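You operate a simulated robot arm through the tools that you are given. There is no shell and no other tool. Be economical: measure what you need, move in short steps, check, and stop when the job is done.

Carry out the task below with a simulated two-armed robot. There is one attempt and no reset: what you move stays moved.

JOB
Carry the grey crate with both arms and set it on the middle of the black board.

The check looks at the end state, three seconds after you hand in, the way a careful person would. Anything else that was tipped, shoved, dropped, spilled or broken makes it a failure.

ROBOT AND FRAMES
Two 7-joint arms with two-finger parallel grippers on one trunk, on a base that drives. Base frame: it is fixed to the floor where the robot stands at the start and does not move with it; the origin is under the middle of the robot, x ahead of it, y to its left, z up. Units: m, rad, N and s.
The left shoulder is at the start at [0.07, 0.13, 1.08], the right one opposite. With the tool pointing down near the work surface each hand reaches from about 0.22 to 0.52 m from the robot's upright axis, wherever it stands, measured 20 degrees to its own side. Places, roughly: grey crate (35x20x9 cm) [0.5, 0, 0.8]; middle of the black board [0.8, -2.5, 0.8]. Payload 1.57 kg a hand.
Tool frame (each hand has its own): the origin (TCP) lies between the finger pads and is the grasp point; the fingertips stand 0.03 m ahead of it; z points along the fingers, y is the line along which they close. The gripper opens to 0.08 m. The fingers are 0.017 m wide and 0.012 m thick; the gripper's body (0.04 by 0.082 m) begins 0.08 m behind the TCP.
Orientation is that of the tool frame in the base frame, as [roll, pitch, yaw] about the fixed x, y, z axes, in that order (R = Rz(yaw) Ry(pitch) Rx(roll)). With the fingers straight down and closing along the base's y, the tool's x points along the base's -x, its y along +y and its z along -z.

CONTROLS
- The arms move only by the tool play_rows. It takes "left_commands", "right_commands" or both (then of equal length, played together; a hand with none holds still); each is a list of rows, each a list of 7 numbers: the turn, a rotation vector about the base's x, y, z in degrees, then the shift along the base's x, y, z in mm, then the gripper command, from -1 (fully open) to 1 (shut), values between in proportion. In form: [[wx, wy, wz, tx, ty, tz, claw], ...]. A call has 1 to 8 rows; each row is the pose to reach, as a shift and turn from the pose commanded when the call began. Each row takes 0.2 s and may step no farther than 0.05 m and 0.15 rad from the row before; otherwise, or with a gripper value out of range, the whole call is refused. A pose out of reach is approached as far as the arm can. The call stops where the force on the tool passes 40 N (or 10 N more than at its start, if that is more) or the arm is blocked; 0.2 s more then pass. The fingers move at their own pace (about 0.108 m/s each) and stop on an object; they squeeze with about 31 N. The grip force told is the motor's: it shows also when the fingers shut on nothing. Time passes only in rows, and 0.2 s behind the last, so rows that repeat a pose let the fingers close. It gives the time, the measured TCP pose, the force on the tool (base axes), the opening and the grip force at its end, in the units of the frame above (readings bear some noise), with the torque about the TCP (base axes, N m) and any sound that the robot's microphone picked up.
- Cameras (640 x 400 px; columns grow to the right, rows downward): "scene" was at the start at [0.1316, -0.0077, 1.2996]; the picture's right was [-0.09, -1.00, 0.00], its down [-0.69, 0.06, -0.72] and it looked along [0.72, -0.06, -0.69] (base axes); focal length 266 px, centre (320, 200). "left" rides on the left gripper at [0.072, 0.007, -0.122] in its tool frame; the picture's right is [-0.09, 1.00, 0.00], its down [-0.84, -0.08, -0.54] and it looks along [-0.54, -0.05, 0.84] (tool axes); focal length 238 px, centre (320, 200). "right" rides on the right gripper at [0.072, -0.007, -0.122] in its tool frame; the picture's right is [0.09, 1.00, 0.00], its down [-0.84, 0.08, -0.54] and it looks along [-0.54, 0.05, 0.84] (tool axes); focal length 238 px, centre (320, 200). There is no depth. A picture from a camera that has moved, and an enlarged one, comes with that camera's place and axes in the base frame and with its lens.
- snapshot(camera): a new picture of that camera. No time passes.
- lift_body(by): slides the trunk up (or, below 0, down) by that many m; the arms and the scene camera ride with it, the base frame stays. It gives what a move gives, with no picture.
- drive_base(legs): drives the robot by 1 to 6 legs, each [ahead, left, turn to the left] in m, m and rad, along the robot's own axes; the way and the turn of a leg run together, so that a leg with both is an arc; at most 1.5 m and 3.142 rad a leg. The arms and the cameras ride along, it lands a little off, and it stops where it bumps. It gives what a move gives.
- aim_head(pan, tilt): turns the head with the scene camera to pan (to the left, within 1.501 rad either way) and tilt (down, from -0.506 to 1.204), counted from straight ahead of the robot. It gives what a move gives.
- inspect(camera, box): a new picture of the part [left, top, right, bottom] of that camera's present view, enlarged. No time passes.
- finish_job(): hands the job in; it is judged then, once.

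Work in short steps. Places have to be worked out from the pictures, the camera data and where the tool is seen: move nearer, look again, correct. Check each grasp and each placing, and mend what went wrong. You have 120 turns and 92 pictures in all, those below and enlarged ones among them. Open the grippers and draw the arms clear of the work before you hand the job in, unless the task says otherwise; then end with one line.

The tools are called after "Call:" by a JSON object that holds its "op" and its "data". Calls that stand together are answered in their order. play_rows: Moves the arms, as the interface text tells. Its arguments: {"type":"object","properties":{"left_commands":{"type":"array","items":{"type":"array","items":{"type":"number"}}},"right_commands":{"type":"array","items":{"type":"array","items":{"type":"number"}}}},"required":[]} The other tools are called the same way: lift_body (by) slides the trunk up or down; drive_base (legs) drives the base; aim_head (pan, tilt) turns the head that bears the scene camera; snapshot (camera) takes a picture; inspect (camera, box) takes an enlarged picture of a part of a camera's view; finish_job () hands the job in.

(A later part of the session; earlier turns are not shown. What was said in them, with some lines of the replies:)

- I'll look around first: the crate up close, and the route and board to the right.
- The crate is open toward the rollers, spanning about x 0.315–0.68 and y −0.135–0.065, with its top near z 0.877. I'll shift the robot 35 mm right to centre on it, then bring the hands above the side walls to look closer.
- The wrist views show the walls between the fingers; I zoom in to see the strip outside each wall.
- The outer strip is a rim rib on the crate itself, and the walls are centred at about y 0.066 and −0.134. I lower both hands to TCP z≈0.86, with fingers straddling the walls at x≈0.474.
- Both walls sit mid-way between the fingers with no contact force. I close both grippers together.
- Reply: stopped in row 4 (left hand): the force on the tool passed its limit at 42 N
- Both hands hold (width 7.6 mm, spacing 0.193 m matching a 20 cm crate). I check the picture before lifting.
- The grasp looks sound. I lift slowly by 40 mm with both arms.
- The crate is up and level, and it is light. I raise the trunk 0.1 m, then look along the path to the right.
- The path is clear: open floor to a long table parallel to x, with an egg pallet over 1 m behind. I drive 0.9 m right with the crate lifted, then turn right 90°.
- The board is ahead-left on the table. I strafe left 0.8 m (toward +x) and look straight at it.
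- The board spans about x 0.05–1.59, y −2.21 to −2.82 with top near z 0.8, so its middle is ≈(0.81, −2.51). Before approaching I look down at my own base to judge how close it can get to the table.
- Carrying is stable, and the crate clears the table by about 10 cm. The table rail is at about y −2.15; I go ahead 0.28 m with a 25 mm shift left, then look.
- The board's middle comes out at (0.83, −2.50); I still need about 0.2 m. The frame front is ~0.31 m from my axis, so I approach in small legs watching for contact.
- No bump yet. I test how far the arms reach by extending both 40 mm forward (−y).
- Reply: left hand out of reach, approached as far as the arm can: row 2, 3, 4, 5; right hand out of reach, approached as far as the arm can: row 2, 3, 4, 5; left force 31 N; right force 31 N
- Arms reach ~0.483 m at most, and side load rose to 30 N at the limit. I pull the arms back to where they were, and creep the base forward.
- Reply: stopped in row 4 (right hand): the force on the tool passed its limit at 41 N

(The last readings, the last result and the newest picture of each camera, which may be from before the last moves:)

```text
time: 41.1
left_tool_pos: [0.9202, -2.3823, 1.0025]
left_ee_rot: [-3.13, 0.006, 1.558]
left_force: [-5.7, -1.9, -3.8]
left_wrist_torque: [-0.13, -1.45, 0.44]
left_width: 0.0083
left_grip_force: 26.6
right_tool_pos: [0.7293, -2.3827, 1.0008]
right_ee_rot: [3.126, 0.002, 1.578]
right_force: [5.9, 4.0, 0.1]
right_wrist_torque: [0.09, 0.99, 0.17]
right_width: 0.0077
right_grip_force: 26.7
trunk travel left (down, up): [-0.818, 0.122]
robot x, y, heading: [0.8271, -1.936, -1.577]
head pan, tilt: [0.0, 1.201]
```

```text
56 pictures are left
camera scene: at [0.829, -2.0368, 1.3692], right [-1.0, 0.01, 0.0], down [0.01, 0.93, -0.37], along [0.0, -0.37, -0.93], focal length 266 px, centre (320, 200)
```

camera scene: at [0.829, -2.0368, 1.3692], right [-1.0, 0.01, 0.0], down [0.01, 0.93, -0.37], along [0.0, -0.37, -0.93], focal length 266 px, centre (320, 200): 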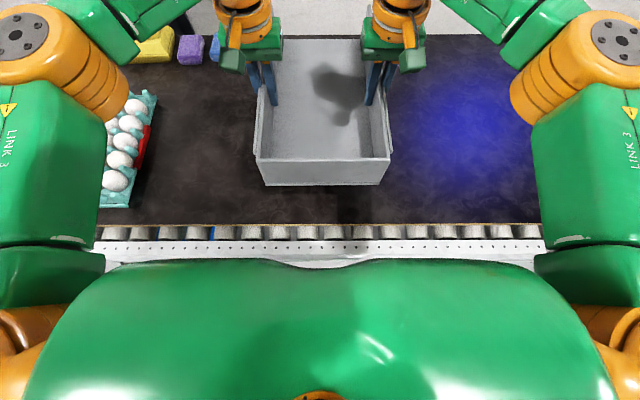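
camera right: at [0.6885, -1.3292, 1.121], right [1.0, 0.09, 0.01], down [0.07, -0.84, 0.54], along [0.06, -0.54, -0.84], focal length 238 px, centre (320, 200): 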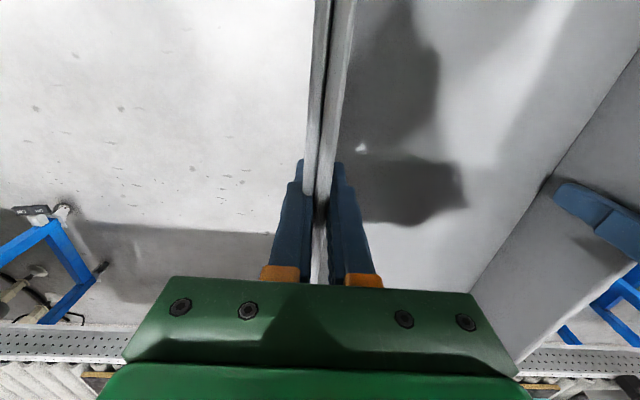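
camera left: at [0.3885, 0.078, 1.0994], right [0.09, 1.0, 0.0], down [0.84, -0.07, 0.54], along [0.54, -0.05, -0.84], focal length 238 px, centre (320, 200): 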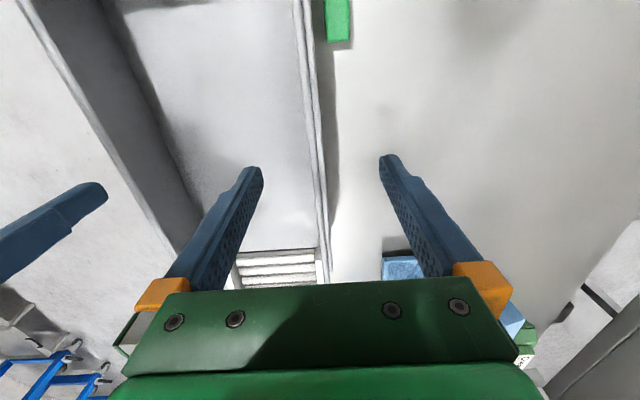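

Still no bump and load is low. I keep creeping forward in 30 mm legs.

Call:
{"op": "drive_base", "data": {"legs": [[0.03, 0, 0]]}}

Call:
{"op": "drive_base", "data": {"legs": [[0.02, 0, 0]]}}

Call:
{"op": "snapshot", "data": {"camera": "scene"}}

```text
time: 42.0
left_tool_pos: [0.9198, -2.4118, 1.0016]
left_ee_rot: [-3.132, 0.005, 1.556]
left_force: [-4.3, -2.0, -3.8]
left_wrist_torque: [-0.03, -1.47, 0.39]
left_width: 0.008
left_grip_force: 26.9
right_tool_pos: [0.7299, -2.413, 1.0006]
right_ee_rot: [3.125, 0.003, 1.576]
right_force: [3.7, 3.4, 0.4]
right_wrist_torque: [-0.05, 1.03, 0.1]
right_width: 0.0075
right_grip_force: 27.2
trunk travel left (down, up): [-0.818, 0.122]
robot x, y, heading: [0.8321, -1.9616, -1.577]
head pan, tilt: [0.0, 1.201]
```

```text
time: 42.8
left_tool_pos: [0.9205, -2.4337, 1.0026]
left_ee_rot: [-3.13, 0.004, 1.556]
left_force: [-4.0, -1.8, -4.8]
left_wrist_torque: [0.08, -1.46, 0.41]
left_width: 0.0081
left_grip_force: 27.3
right_tool_pos: [0.7293, -2.434, 1.0002]
right_ee_rot: [3.124, 0.003, 1.578]
right_force: [3.6, 3.0, -0.1]
right_wrist_torque: [-0.06, 1.06, 0.07]
right_width: 0.0071
right_grip_force: 26.8
trunk travel left (down, up): [-0.818, 0.122]
robot x, y, heading: [0.8271, -1.9892, -1.573]
head pan, tilt: [0.0, 1.201]
```

```text
55 pictures are left
camera scene: at [0.8286, -2.0887, 1.369], right [-1.0, 0.01, 0.0], down [0.01, 0.93, -0.36], along [0.0, -0.36, -0.93], focal length 266 px, centre (320, 200)
```

scene: 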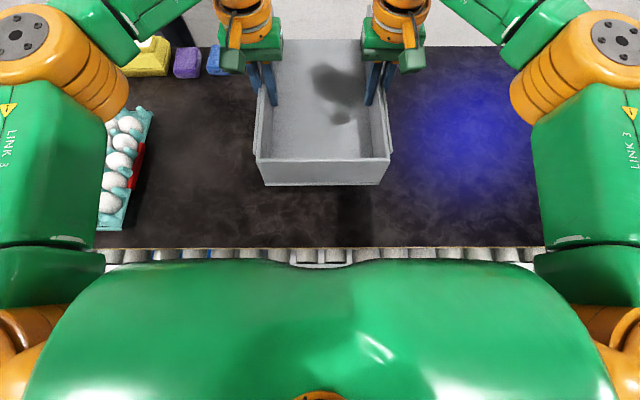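

Crate centre is now at about y −2.46, with x fine at 0.826. One more 40 mm leg.

Call:
{"op": "drive_base", "data": {"legs": [[0.04, 0.003, 0]]}}

Call:
{"op": "lift_body", "data": {"by": -0.03}}

Call:
{"op": "snapshot", "data": {"camera": "scene"}}

```text
time: 43.6
left_tool_pos: [0.9245, -2.471, 1.0035]
left_ee_rot: [-3.13, 0.008, 1.558]
left_force: [-3.1, -1.1, -4.4]
left_wrist_torque: [0.03, -1.46, 0.37]
left_width: 0.0083
left_grip_force: 27.5
right_tool_pos: [0.7306, -2.4722, 1.0019]
right_ee_rot: [3.126, 0.003, 1.578]
right_force: [2.7, 3.5, 0.1]
right_wrist_torque: [-0.02, 1.08, 0.05]
right_width: 0.0076
right_grip_force: 27.2
trunk travel left (down, up): [-0.818, 0.122]
robot x, y, heading: [0.8349, -2.0241, -1.573]
head pan, tilt: [0.0, 1.201]
```

```text
time: 44.4
left_tool_pos: [0.9232, -2.477, 0.9704]
left_ee_rot: [-3.13, 0.0, 1.557]
left_force: [-3.5, -1.6, -3.6]
left_wrist_torque: [0.09, -1.48, 0.36]
left_width: 0.0082
left_grip_force: 27.2
right_tool_pos: [0.7313, -2.4768, 0.9681]
right_ee_rot: [3.129, -0.004, 1.578]
right_force: [3.1, 3.5, -0.7]
right_wrist_torque: [-0.08, 1.06, 0.04]
right_width: 0.0077
right_grip_force: 26.4
trunk travel left (down, up): [-0.788, 0.152]
robot x, y, heading: [0.8325, -2.0243, -1.575]
head pan, tilt: [0.0, 1.201]
```

```text
54 pictures are left
camera scene: at [0.8313, -2.1335, 1.3385], right [-1.0, 0.01, 0.0], down [0.01, 0.93, -0.36], along [0.0, -0.36, -0.93], focal length 266 px, centre (320, 200)
```

scene: 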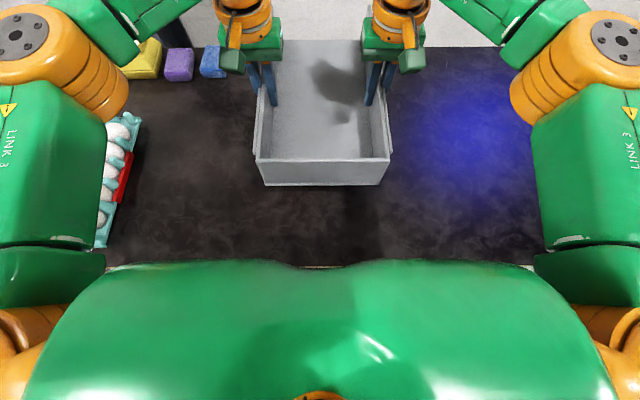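

The crate is over the middle (centre ≈(0.827, −2.50)). Before lowering further I check that the left elbow clears the egg tray.

Call:
{"op": "aim_head", "data": {"pan": 1.2, "tilt": 0.75}}

Call:
{"op": "snapshot", "data": {"camera": "scene"}}

Call:
{"op": "aim_head", "data": {"pan": 0.7, "tilt": 0.9}}

Call:
{"op": "snapshot", "data": {"camera": "scene"}}

```text
time: 45.8
left_tool_pos: [0.9241, -2.4769, 0.9715]
left_ee_rot: [-3.13, 0.0, 1.556]
left_force: [-3.5, -2.1, -4.7]
left_wrist_torque: [-0.07, -1.43, 0.39]
left_width: 0.008
left_grip_force: 26.7
right_tool_pos: [0.7326, -2.4774, 0.9685]
right_ee_rot: [3.128, -0.003, 1.579]
right_force: [3.3, 1.8, -0.5]
right_wrist_torque: [0.12, 1.04, -0.01]
right_width: 0.0074
right_grip_force: 26.8
trunk travel left (down, up): [-0.788, 0.152]
robot x, y, heading: [0.8357, -2.0232, -1.573]
head pan, tilt: [1.201, 0.75]
```

```text
53 pictures are left
camera scene: at [0.9087, -2.1081, 1.3703], right [-0.37, -0.93, 0.0], down [-0.63, 0.25, -0.73], along [0.68, -0.27, -0.68], focal length 266 px, centre (320, 200)
```

scene: 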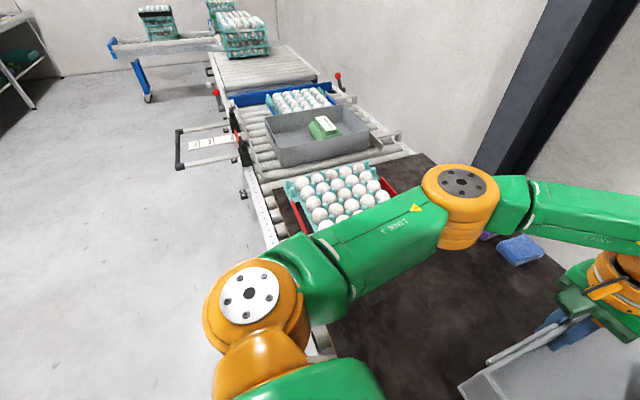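

```text
time: 46.7
left_tool_pos: [0.9233, -2.4758, 0.9701]
left_ee_rot: [-3.129, -0.001, 1.559]
left_force: [-3.4, -1.3, -3.4]
left_wrist_torque: [-0.02, -1.43, 0.35]
left_width: 0.0084
left_grip_force: 27.2
right_tool_pos: [0.7307, -2.4759, 0.9685]
right_ee_rot: [3.127, -0.004, 1.577]
right_force: [3.2, 2.4, 0.6]
right_wrist_torque: [0.01, 1.09, 0.01]
right_width: 0.0076
right_grip_force: 26.6
trunk travel left (down, up): [-0.788, 0.152]
robot x, y, heading: [0.8318, -2.0249, -1.575]
head pan, tilt: [0.7, 0.901]
```

```text
52 pictures are left
camera scene: at [0.88, -2.1354, 1.3584], right [-0.77, -0.64, 0.0], down [-0.5, 0.6, -0.62], along [0.4, -0.48, -0.78], focal length 266 px, centre (320, 200)
```

scene: 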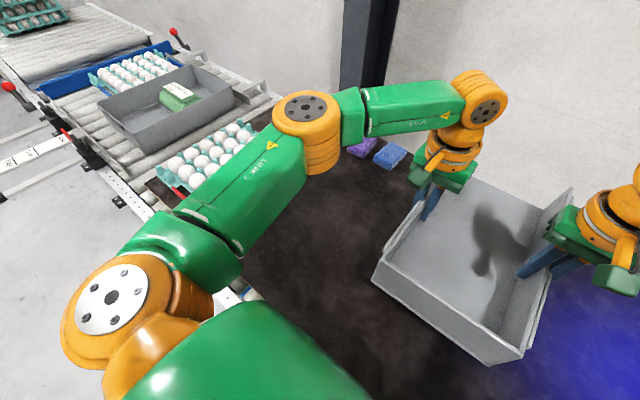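

The elbow top is near z 1.21, well above the eggs (~0.87), so lowering is safe. I lower the trunk 0.07 m, leaving about 25 mm.

Call:
{"op": "lift_body", "data": {"by": -0.04}}

Call:
{"op": "lift_body", "data": {"by": -0.03}}

Call:
{"op": "snapshot", "data": {"camera": "scene"}}

```text
time: 47.5
left_tool_pos: [0.9246, -2.4766, 0.9322]
left_ee_rot: [-3.13, 0.001, 1.558]
left_force: [-4.1, -1.8, -4.2]
left_wrist_torque: [0.05, -1.4, 0.39]
left_width: 0.0083
left_grip_force: 27.2
right_tool_pos: [0.7309, -2.4768, 0.9288]
right_ee_rot: [3.129, -0.005, 1.579]
right_force: [3.9, 2.1, 0.1]
right_wrist_torque: [-0.07, 1.1, 0.01]
right_width: 0.0074
right_grip_force: 27.1
trunk travel left (down, up): [-0.748, 0.192]
robot x, y, heading: [0.8322, -2.0247, -1.576]
head pan, tilt: [0.7, 0.901]
```

```text
time: 48.3
left_tool_pos: [0.9232, -2.4759, 0.9012]
left_ee_rot: [-3.129, 0.0, 1.556]
left_force: [-4.0, -1.3, -3.6]
left_wrist_torque: [0.02, -1.42, 0.32]
left_width: 0.0084
left_grip_force: 27.3
right_tool_pos: [0.7322, -2.4775, 0.8983]
right_ee_rot: [3.127, -0.003, 1.576]
right_force: [3.6, 2.5, -0.4]
right_wrist_torque: [-0.01, 1.07, 0.0]
right_width: 0.0075
right_grip_force: 26.8
trunk travel left (down, up): [-0.718, 0.222]
robot x, y, heading: [0.8317, -2.0234, -1.575]
head pan, tilt: [0.7, 0.901]
```

```text
51 pictures are left
camera scene: at [0.8799, -2.1352, 1.2883], right [-0.77, -0.64, 0.0], down [-0.5, 0.6, -0.62], along [0.4, -0.48, -0.78], focal length 266 px, centre (320, 200)
```

scene: 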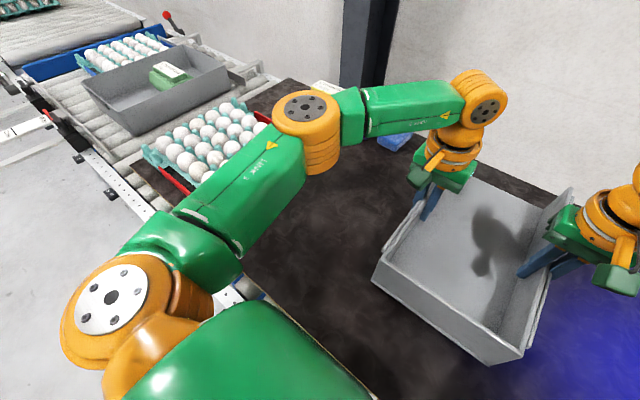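

Now I lower with the arms in small rows until contact shows.

Call:
{"op": "play_rows", "data": {"left_commands": [[0, 0, 0, 0, 0, -4, 1], [0, 0, 0, 0, 0, -8, 1], [0, 0, 0, 0, 0, -12, 1], [0, 0, 0, 0, 0, -15, 1], [0, 0, 0, 0, 0, -18, 1]], "right_commands": [[0, 0, 0, 0, 0, -4, 1], [0, 0, 0, 0, 0, -8, 1], [0, 0, 0, 0, 0, -12, 1], [0, 0, 0, 0, 0, -15, 1], [0, 0, 0, 0, 0, -18, 1]]}}

Call:
{"op": "snapshot", "data": {"camera": "scene"}}

```text
time: 49.5
left_tool_pos: [0.9237, -2.4757, 0.883]
left_ee_rot: [-3.129, -0.001, 1.557]
left_force: [-5.3, -2.1, -5.0]
left_wrist_torque: [0.05, -1.4, 0.4]
left_width: 0.0081
left_grip_force: 26.6
right_tool_pos: [0.733, -2.4777, 0.8819]
right_ee_rot: [3.128, -0.003, 1.578]
right_force: [5.1, 1.7, -0.3]
right_wrist_torque: [-0.05, 1.13, 0.06]
right_width: 0.0074
right_grip_force: 26.8
trunk travel left (down, up): [-0.718, 0.222]
robot x, y, heading: [0.8344, -2.028, -1.574]
head pan, tilt: [0.7, 0.901]
```

```text
50 pictures are left
camera scene: at [0.88, -2.1355, 1.2884], right [-0.77, -0.64, 0.0], down [-0.5, 0.6, -0.62], along [0.4, -0.48, -0.78], focal length 266 px, centre (320, 200)
```

scene: 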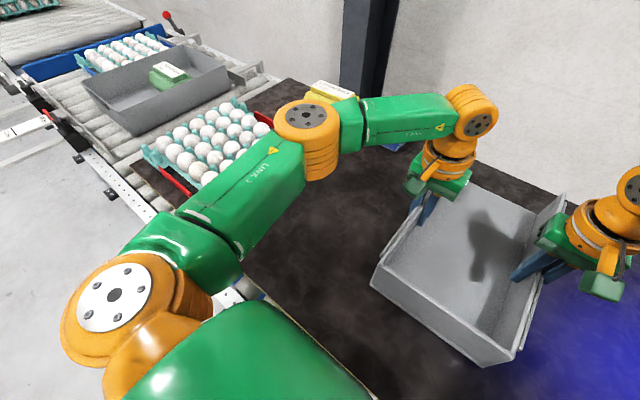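

No contact yet; I continue down in finer steps.

Call:
{"op": "play_rows", "data": {"left_commands": [[0, 0, 0, 0, 0, -3, 1], [0, 0, 0, 0, 0, -5, 1], [0, 0, 0, 0, 0, -7, 1], [0, 0, 0, 0, 0, -9, 1]], "right_commands": [[0, 0, 0, 0, 0, -3, 1], [0, 0, 0, 0, 0, -5, 1], [0, 0, 0, 0, 0, -7, 1], [0, 0, 0, 0, 0, -9, 1]]}}

Call:
{"op": "inspect", "data": {"camera": "scene", "box": [340, 180, 600, 390]}}

```text
time: 50.5
left_tool_pos: [0.9228, -2.4773, 0.8733]
left_ee_rot: [-3.131, -0.001, 1.557]
left_force: [-5.1, -2.9, -3.8]
left_wrist_torque: [0.12, -1.38, 0.41]
left_width: 0.008
left_grip_force: 27.3
right_tool_pos: [0.7318, -2.4778, 0.8723]
right_ee_rot: [3.128, -0.005, 1.575]
right_force: [5.5, 2.6, -0.9]
right_wrist_torque: [-0.09, 1.22, 0.03]
right_width: 0.0075
right_grip_force: 27.0
trunk travel left (down, up): [-0.718, 0.222]
robot x, y, heading: [0.8356, -2.025, -1.573]
head pan, tilt: [0.7, 0.901]
```

```text
1.90 times, centred on (470, 285) of scene
camera zoom: at [0.8799, -2.1356, 1.2884], right [-0.77, -0.64, 0.0], down [-0.5, 0.6, -0.62], along [0.4, -0.48, -0.78], focal length 507 px, centre (34, 38)
```

zoom: 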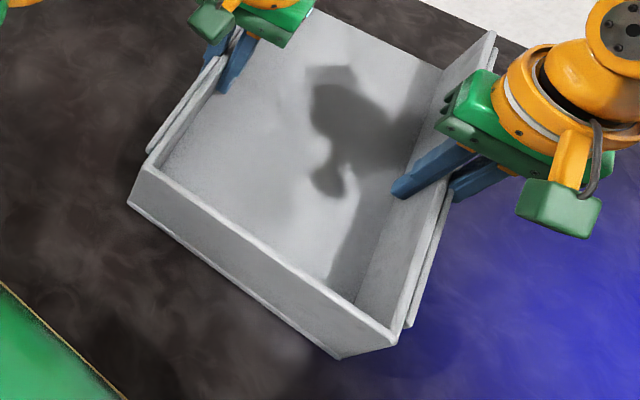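

Looks close to the surface but still hanging; I go a bit further.

Call:
{"op": "play_rows", "data": {"left_commands": [[0, 0, 0, 0, 0, -2, 1], [0, 0, 0, 0, 0, -4, 1], [0, 0, 0, 0, 0, -6, 1], [0, 0, 0, 0, 0, -8, 1]], "right_commands": [[0, 0, 0, 0, 0, -2, 1], [0, 0, 0, 0, 0, -4, 1], [0, 0, 0, 0, 0, -6, 1], [0, 0, 0, 0, 0, -8, 1]]}}

```text
time: 51.5
left_tool_pos: [0.924, -2.4718, 0.8706]
left_ee_rot: [-3.128, 0.012, 1.559]
left_force: [-2.9, -4.2, 24.3]
left_wrist_torque: [-0.06, -1.47, 0.46]
left_width: 0.0081
left_grip_force: 26.5
right_tool_pos: [0.7327, -2.4726, 0.8681]
right_ee_rot: [3.126, 0.008, 1.577]
right_force: [3.7, -6.6, 23.8]
right_wrist_torque: [-0.07, 1.49, 0.0]
right_width: 0.0078
right_grip_force: 26.9
trunk travel left (down, up): [-0.718, 0.222]
robot x, y, heading: [0.8323, -2.0211, -1.579]
head pan, tilt: [0.7, 0.901]
```

Contact: about 24 N up on both hands at z 0.87. I relieve by 5 mm and then open both grippers gently together.

Call:
{"op": "play_rows", "data": {"left_commands": [[0, 0, 0, 0, 0, 3, 1], [0, 0, 0, 0, 0, 5, 1], [0, 0, 0, 0, 0, 5, 1]], "right_commands": [[0, 0, 0, 0, 0, 3, 1], [0, 0, 0, 0, 0, 5, 1], [0, 0, 0, 0, 0, 5, 1]]}}

Call:
{"op": "aim_head", "data": {"pan": 0, "tilt": 1.0}}

Call:
{"op": "snapshot", "data": {"camera": "scene"}}

```text
time: 52.3
left_tool_pos: [0.9231, -2.4751, 0.8704]
left_ee_rot: [-3.13, 0.001, 1.557]
left_force: [-9.4, -1.3, 2.1]
left_wrist_torque: [-0.54, -1.27, 0.37]
left_width: 0.0077
left_grip_force: 26.9
right_tool_pos: [0.7314, -2.475, 0.8687]
right_ee_rot: [3.126, -0.004, 1.578]
right_force: [9.4, 2.2, -3.5]
right_wrist_torque: [0.04, 1.52, -0.02]
right_width: 0.0078
right_grip_force: 26.2
trunk travel left (down, up): [-0.718, 0.222]
robot x, y, heading: [0.8324, -2.0227, -1.572]
head pan, tilt: [0.7, 0.901]
```

```text
time: 53.4
left_tool_pos: [0.9235, -2.4764, 0.8721]
left_ee_rot: [-3.129, -0.001, 1.556]
left_force: [-12.4, -2.2, -0.1]
left_wrist_torque: [-0.26, -1.22, 0.44]
left_width: 0.0074
left_grip_force: 26.5
right_tool_pos: [0.7319, -2.4766, 0.8685]
right_ee_rot: [3.127, -0.005, 1.577]
right_force: [12.8, 1.7, -4.2]
right_wrist_torque: [0.25, 1.51, -0.04]
right_width: 0.008
right_grip_force: 27.4
trunk travel left (down, up): [-0.718, 0.222]
robot x, y, heading: [0.8339, -2.0256, -1.575]
head pan, tilt: [0.0, 1.0]
```

```text
48 pictures are left
camera scene: at [0.8313, -2.1472, 1.2811], right [-1.0, 0.0, 0.0], down [0.0, 0.84, -0.54], along [0.0, -0.54, -0.84], focal length 266 px, centre (320, 200)
```

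scene: 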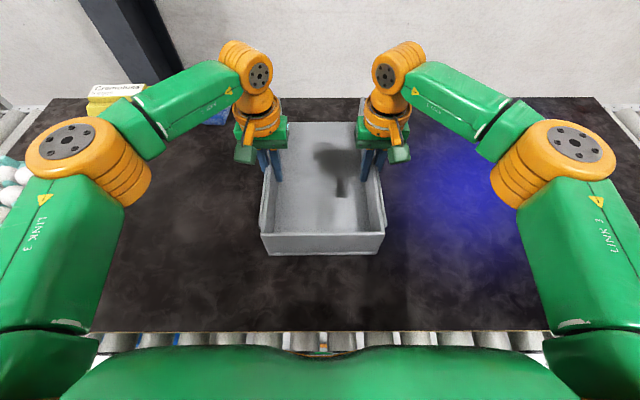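

The crate is centred to within about 1–2 cm. I open both grippers.

Call:
{"op": "play_rows", "data": {"left_commands": [[0, 0, 0, 0, 0, 0, 0.6], [0, 0, 0, 0, 0, 0, 0.2], [0, 0, 0, 0, 0, 0, -0.3], [0, 0, 0, 0, 0, 0, -1], [0, 0, 0, 0, 0, 0, -1], [0, 0, 0, 0, 0, 0, -1]], "right_commands": [[0, 0, 0, 0, 0, 0, 0.6], [0, 0, 0, 0, 0, 0, 0.2], [0, 0, 0, 0, 0, 0, -0.3], [0, 0, 0, 0, 0, 0, -1], [0, 0, 0, 0, 0, 0, -1], [0, 0, 0, 0, 0, 0, -1]]}}

Call:
{"op": "snapshot", "data": {"camera": "left"}}

Call:
{"op": "snapshot", "data": {"camera": "right"}}

```text
time: 54.8
left_tool_pos: [0.9238, -2.4746, 0.8705]
left_ee_rot: [-3.129, 0.001, 1.557]
left_force: [-0.7, 0.7, -1.1]
left_wrist_torque: [0.02, -0.02, -0.03]
left_width: 0.0801
left_grip_force: 0.0
right_tool_pos: [0.7322, -2.4755, 0.8689]
right_ee_rot: [3.129, -0.002, 1.578]
right_force: [-0.6, -1.0, 0.4]
right_wrist_torque: [0.02, -0.02, -0.03]
right_width: 0.0801
right_grip_force: 0.0
trunk travel left (down, up): [-0.718, 0.222]
robot x, y, heading: [0.8314, -2.0264, -1.581]
head pan, tilt: [0.0, 1.0]
```

```text
47 pictures are left
camera left: at [0.9325, -2.4026, 0.9922], right [0.99, -0.11, -0.01], down [-0.08, -0.83, 0.54], along [-0.07, -0.54, -0.84], focal length 238 px, centre (320, 200)
```

left: 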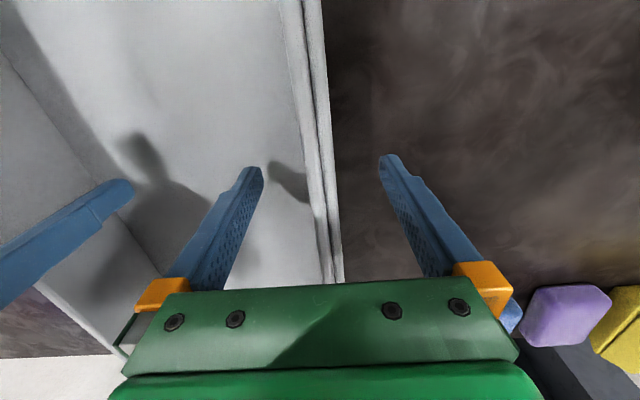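

```text
46 pictures are left
camera right: at [0.7225, -2.4049, 0.9906], right [0.99, 0.1, 0.01], down [0.07, -0.84, 0.54], along [0.07, -0.54, -0.84], focal length 238 px, centre (320, 200)
```

right: 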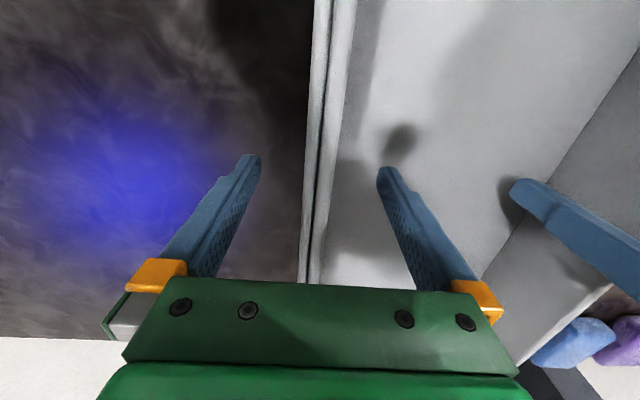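

Both hands are open and clear of the walls. I raise the trunk to draw the fingers out, then back the base away.

Call:
{"op": "lift_body", "data": {"by": 0.15}}

Call:
{"op": "snapshot", "data": {"camera": "scene"}}

Call:
{"op": "drive_base", "data": {"legs": [[-0.5, 0, 0]]}}

Call:
{"op": "aim_head", "data": {"pan": 0, "tilt": 0.6}}

Call:
{"op": "snapshot", "data": {"camera": "scene"}}

```text
time: 56.5
left_tool_pos: [0.923, -2.4762, 1.0206]
left_ee_rot: [-3.129, 0.002, 1.556]
left_force: [-0.1, -0.8, 0.1]
left_wrist_torque: [0.01, 0.01, 0.01]
left_width: 0.0798
left_grip_force: 0.0
right_tool_pos: [0.7314, -2.4764, 1.0193]
right_ee_rot: [3.127, -0.002, 1.578]
right_force: [-0.6, -1.2, -0.1]
right_wrist_torque: [-0.01, 0.01, 0.0]
right_width: 0.0799
right_grip_force: 0.1
trunk travel left (down, up): [-0.868, 0.072]
robot x, y, heading: [0.8298, -2.0263, -1.575]
head pan, tilt: [0.0, 1.0]
```

```text
45 pictures are left
camera scene: at [0.8312, -2.1461, 1.4312], right [-1.0, 0.01, 0.0], down [0.0, 0.84, -0.54], along [0.0, -0.54, -0.84], focal length 266 px, centre (320, 200)
```

scene: 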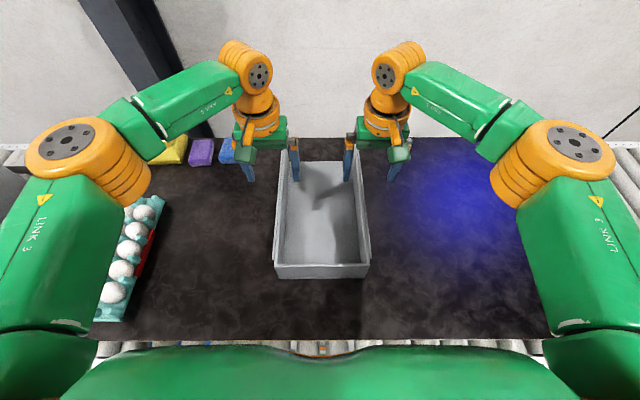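

```text
time: 59.5
left_tool_pos: [0.9262, -1.9779, 1.0205]
left_ee_rot: [-3.129, 0.001, 1.554]
left_force: [-0.3, -0.5, -0.1]
left_wrist_torque: [-0.01, -0.03, -0.04]
left_width: 0.0801
left_grip_force: 0.1
right_tool_pos: [0.7337, -1.9784, 1.0194]
right_ee_rot: [3.129, -0.005, 1.573]
right_force: [0.2, -0.2, -0.1]
right_wrist_torque: [0.0, 0.02, 0.01]
right_width: 0.0799
right_grip_force: 0.1
trunk travel left (down, up): [-0.868, 0.072]
robot x, y, heading: [0.838, -1.5259, -1.579]
head pan, tilt: [0.0, 1.0]
```

```text
time: 60.3
left_tool_pos: [0.9254, -1.9765, 1.0208]
left_ee_rot: [-3.128, 0.002, 1.555]
left_force: [0.4, -0.7, -0.4]
left_wrist_torque: [-0.01, -0.02, 0.02]
left_width: 0.0802
left_grip_force: 0.1
right_tool_pos: [0.7334, -1.9764, 1.0186]
right_ee_rot: [3.127, -0.001, 1.575]
right_force: [1.6, 0.0, -0.4]
right_wrist_torque: [0.01, -0.01, 0.02]
right_width: 0.08
right_grip_force: 0.1
trunk travel left (down, up): [-0.868, 0.072]
robot x, y, heading: [0.8389, -1.5266, -1.58]
head pan, tilt: [0.0, 0.6]
```

```text
44 pictures are left
camera scene: at [0.8342, -1.6656, 1.4632], right [-1.0, 0.01, 0.0], down [0.0, 0.57, -0.82], along [-0.01, -0.82, -0.57], focal length 266 px, centre (320, 200)
```

scene: 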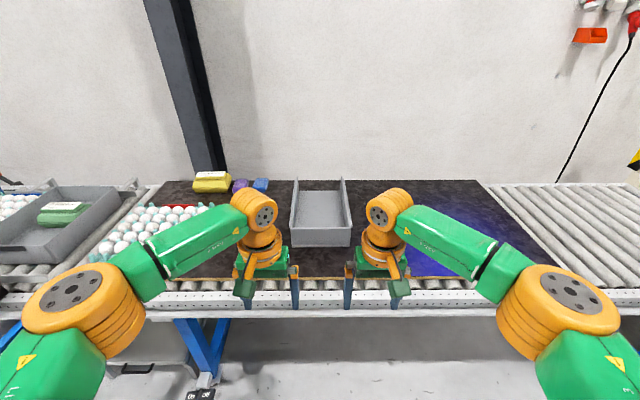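

The crate stands flat in the middle of the board, the eggs and blocks are undisturbed, and the arms are clear and open. I hand in.

Call:
{"op": "finish_job", "data": {}}

```text
The job is handed in.
```

I carried the grey crate with both arms and set it flat on the middle of the black board, within about 2 cm of centre. Nothing else was disturbed, and both grippers are open and clear of it.
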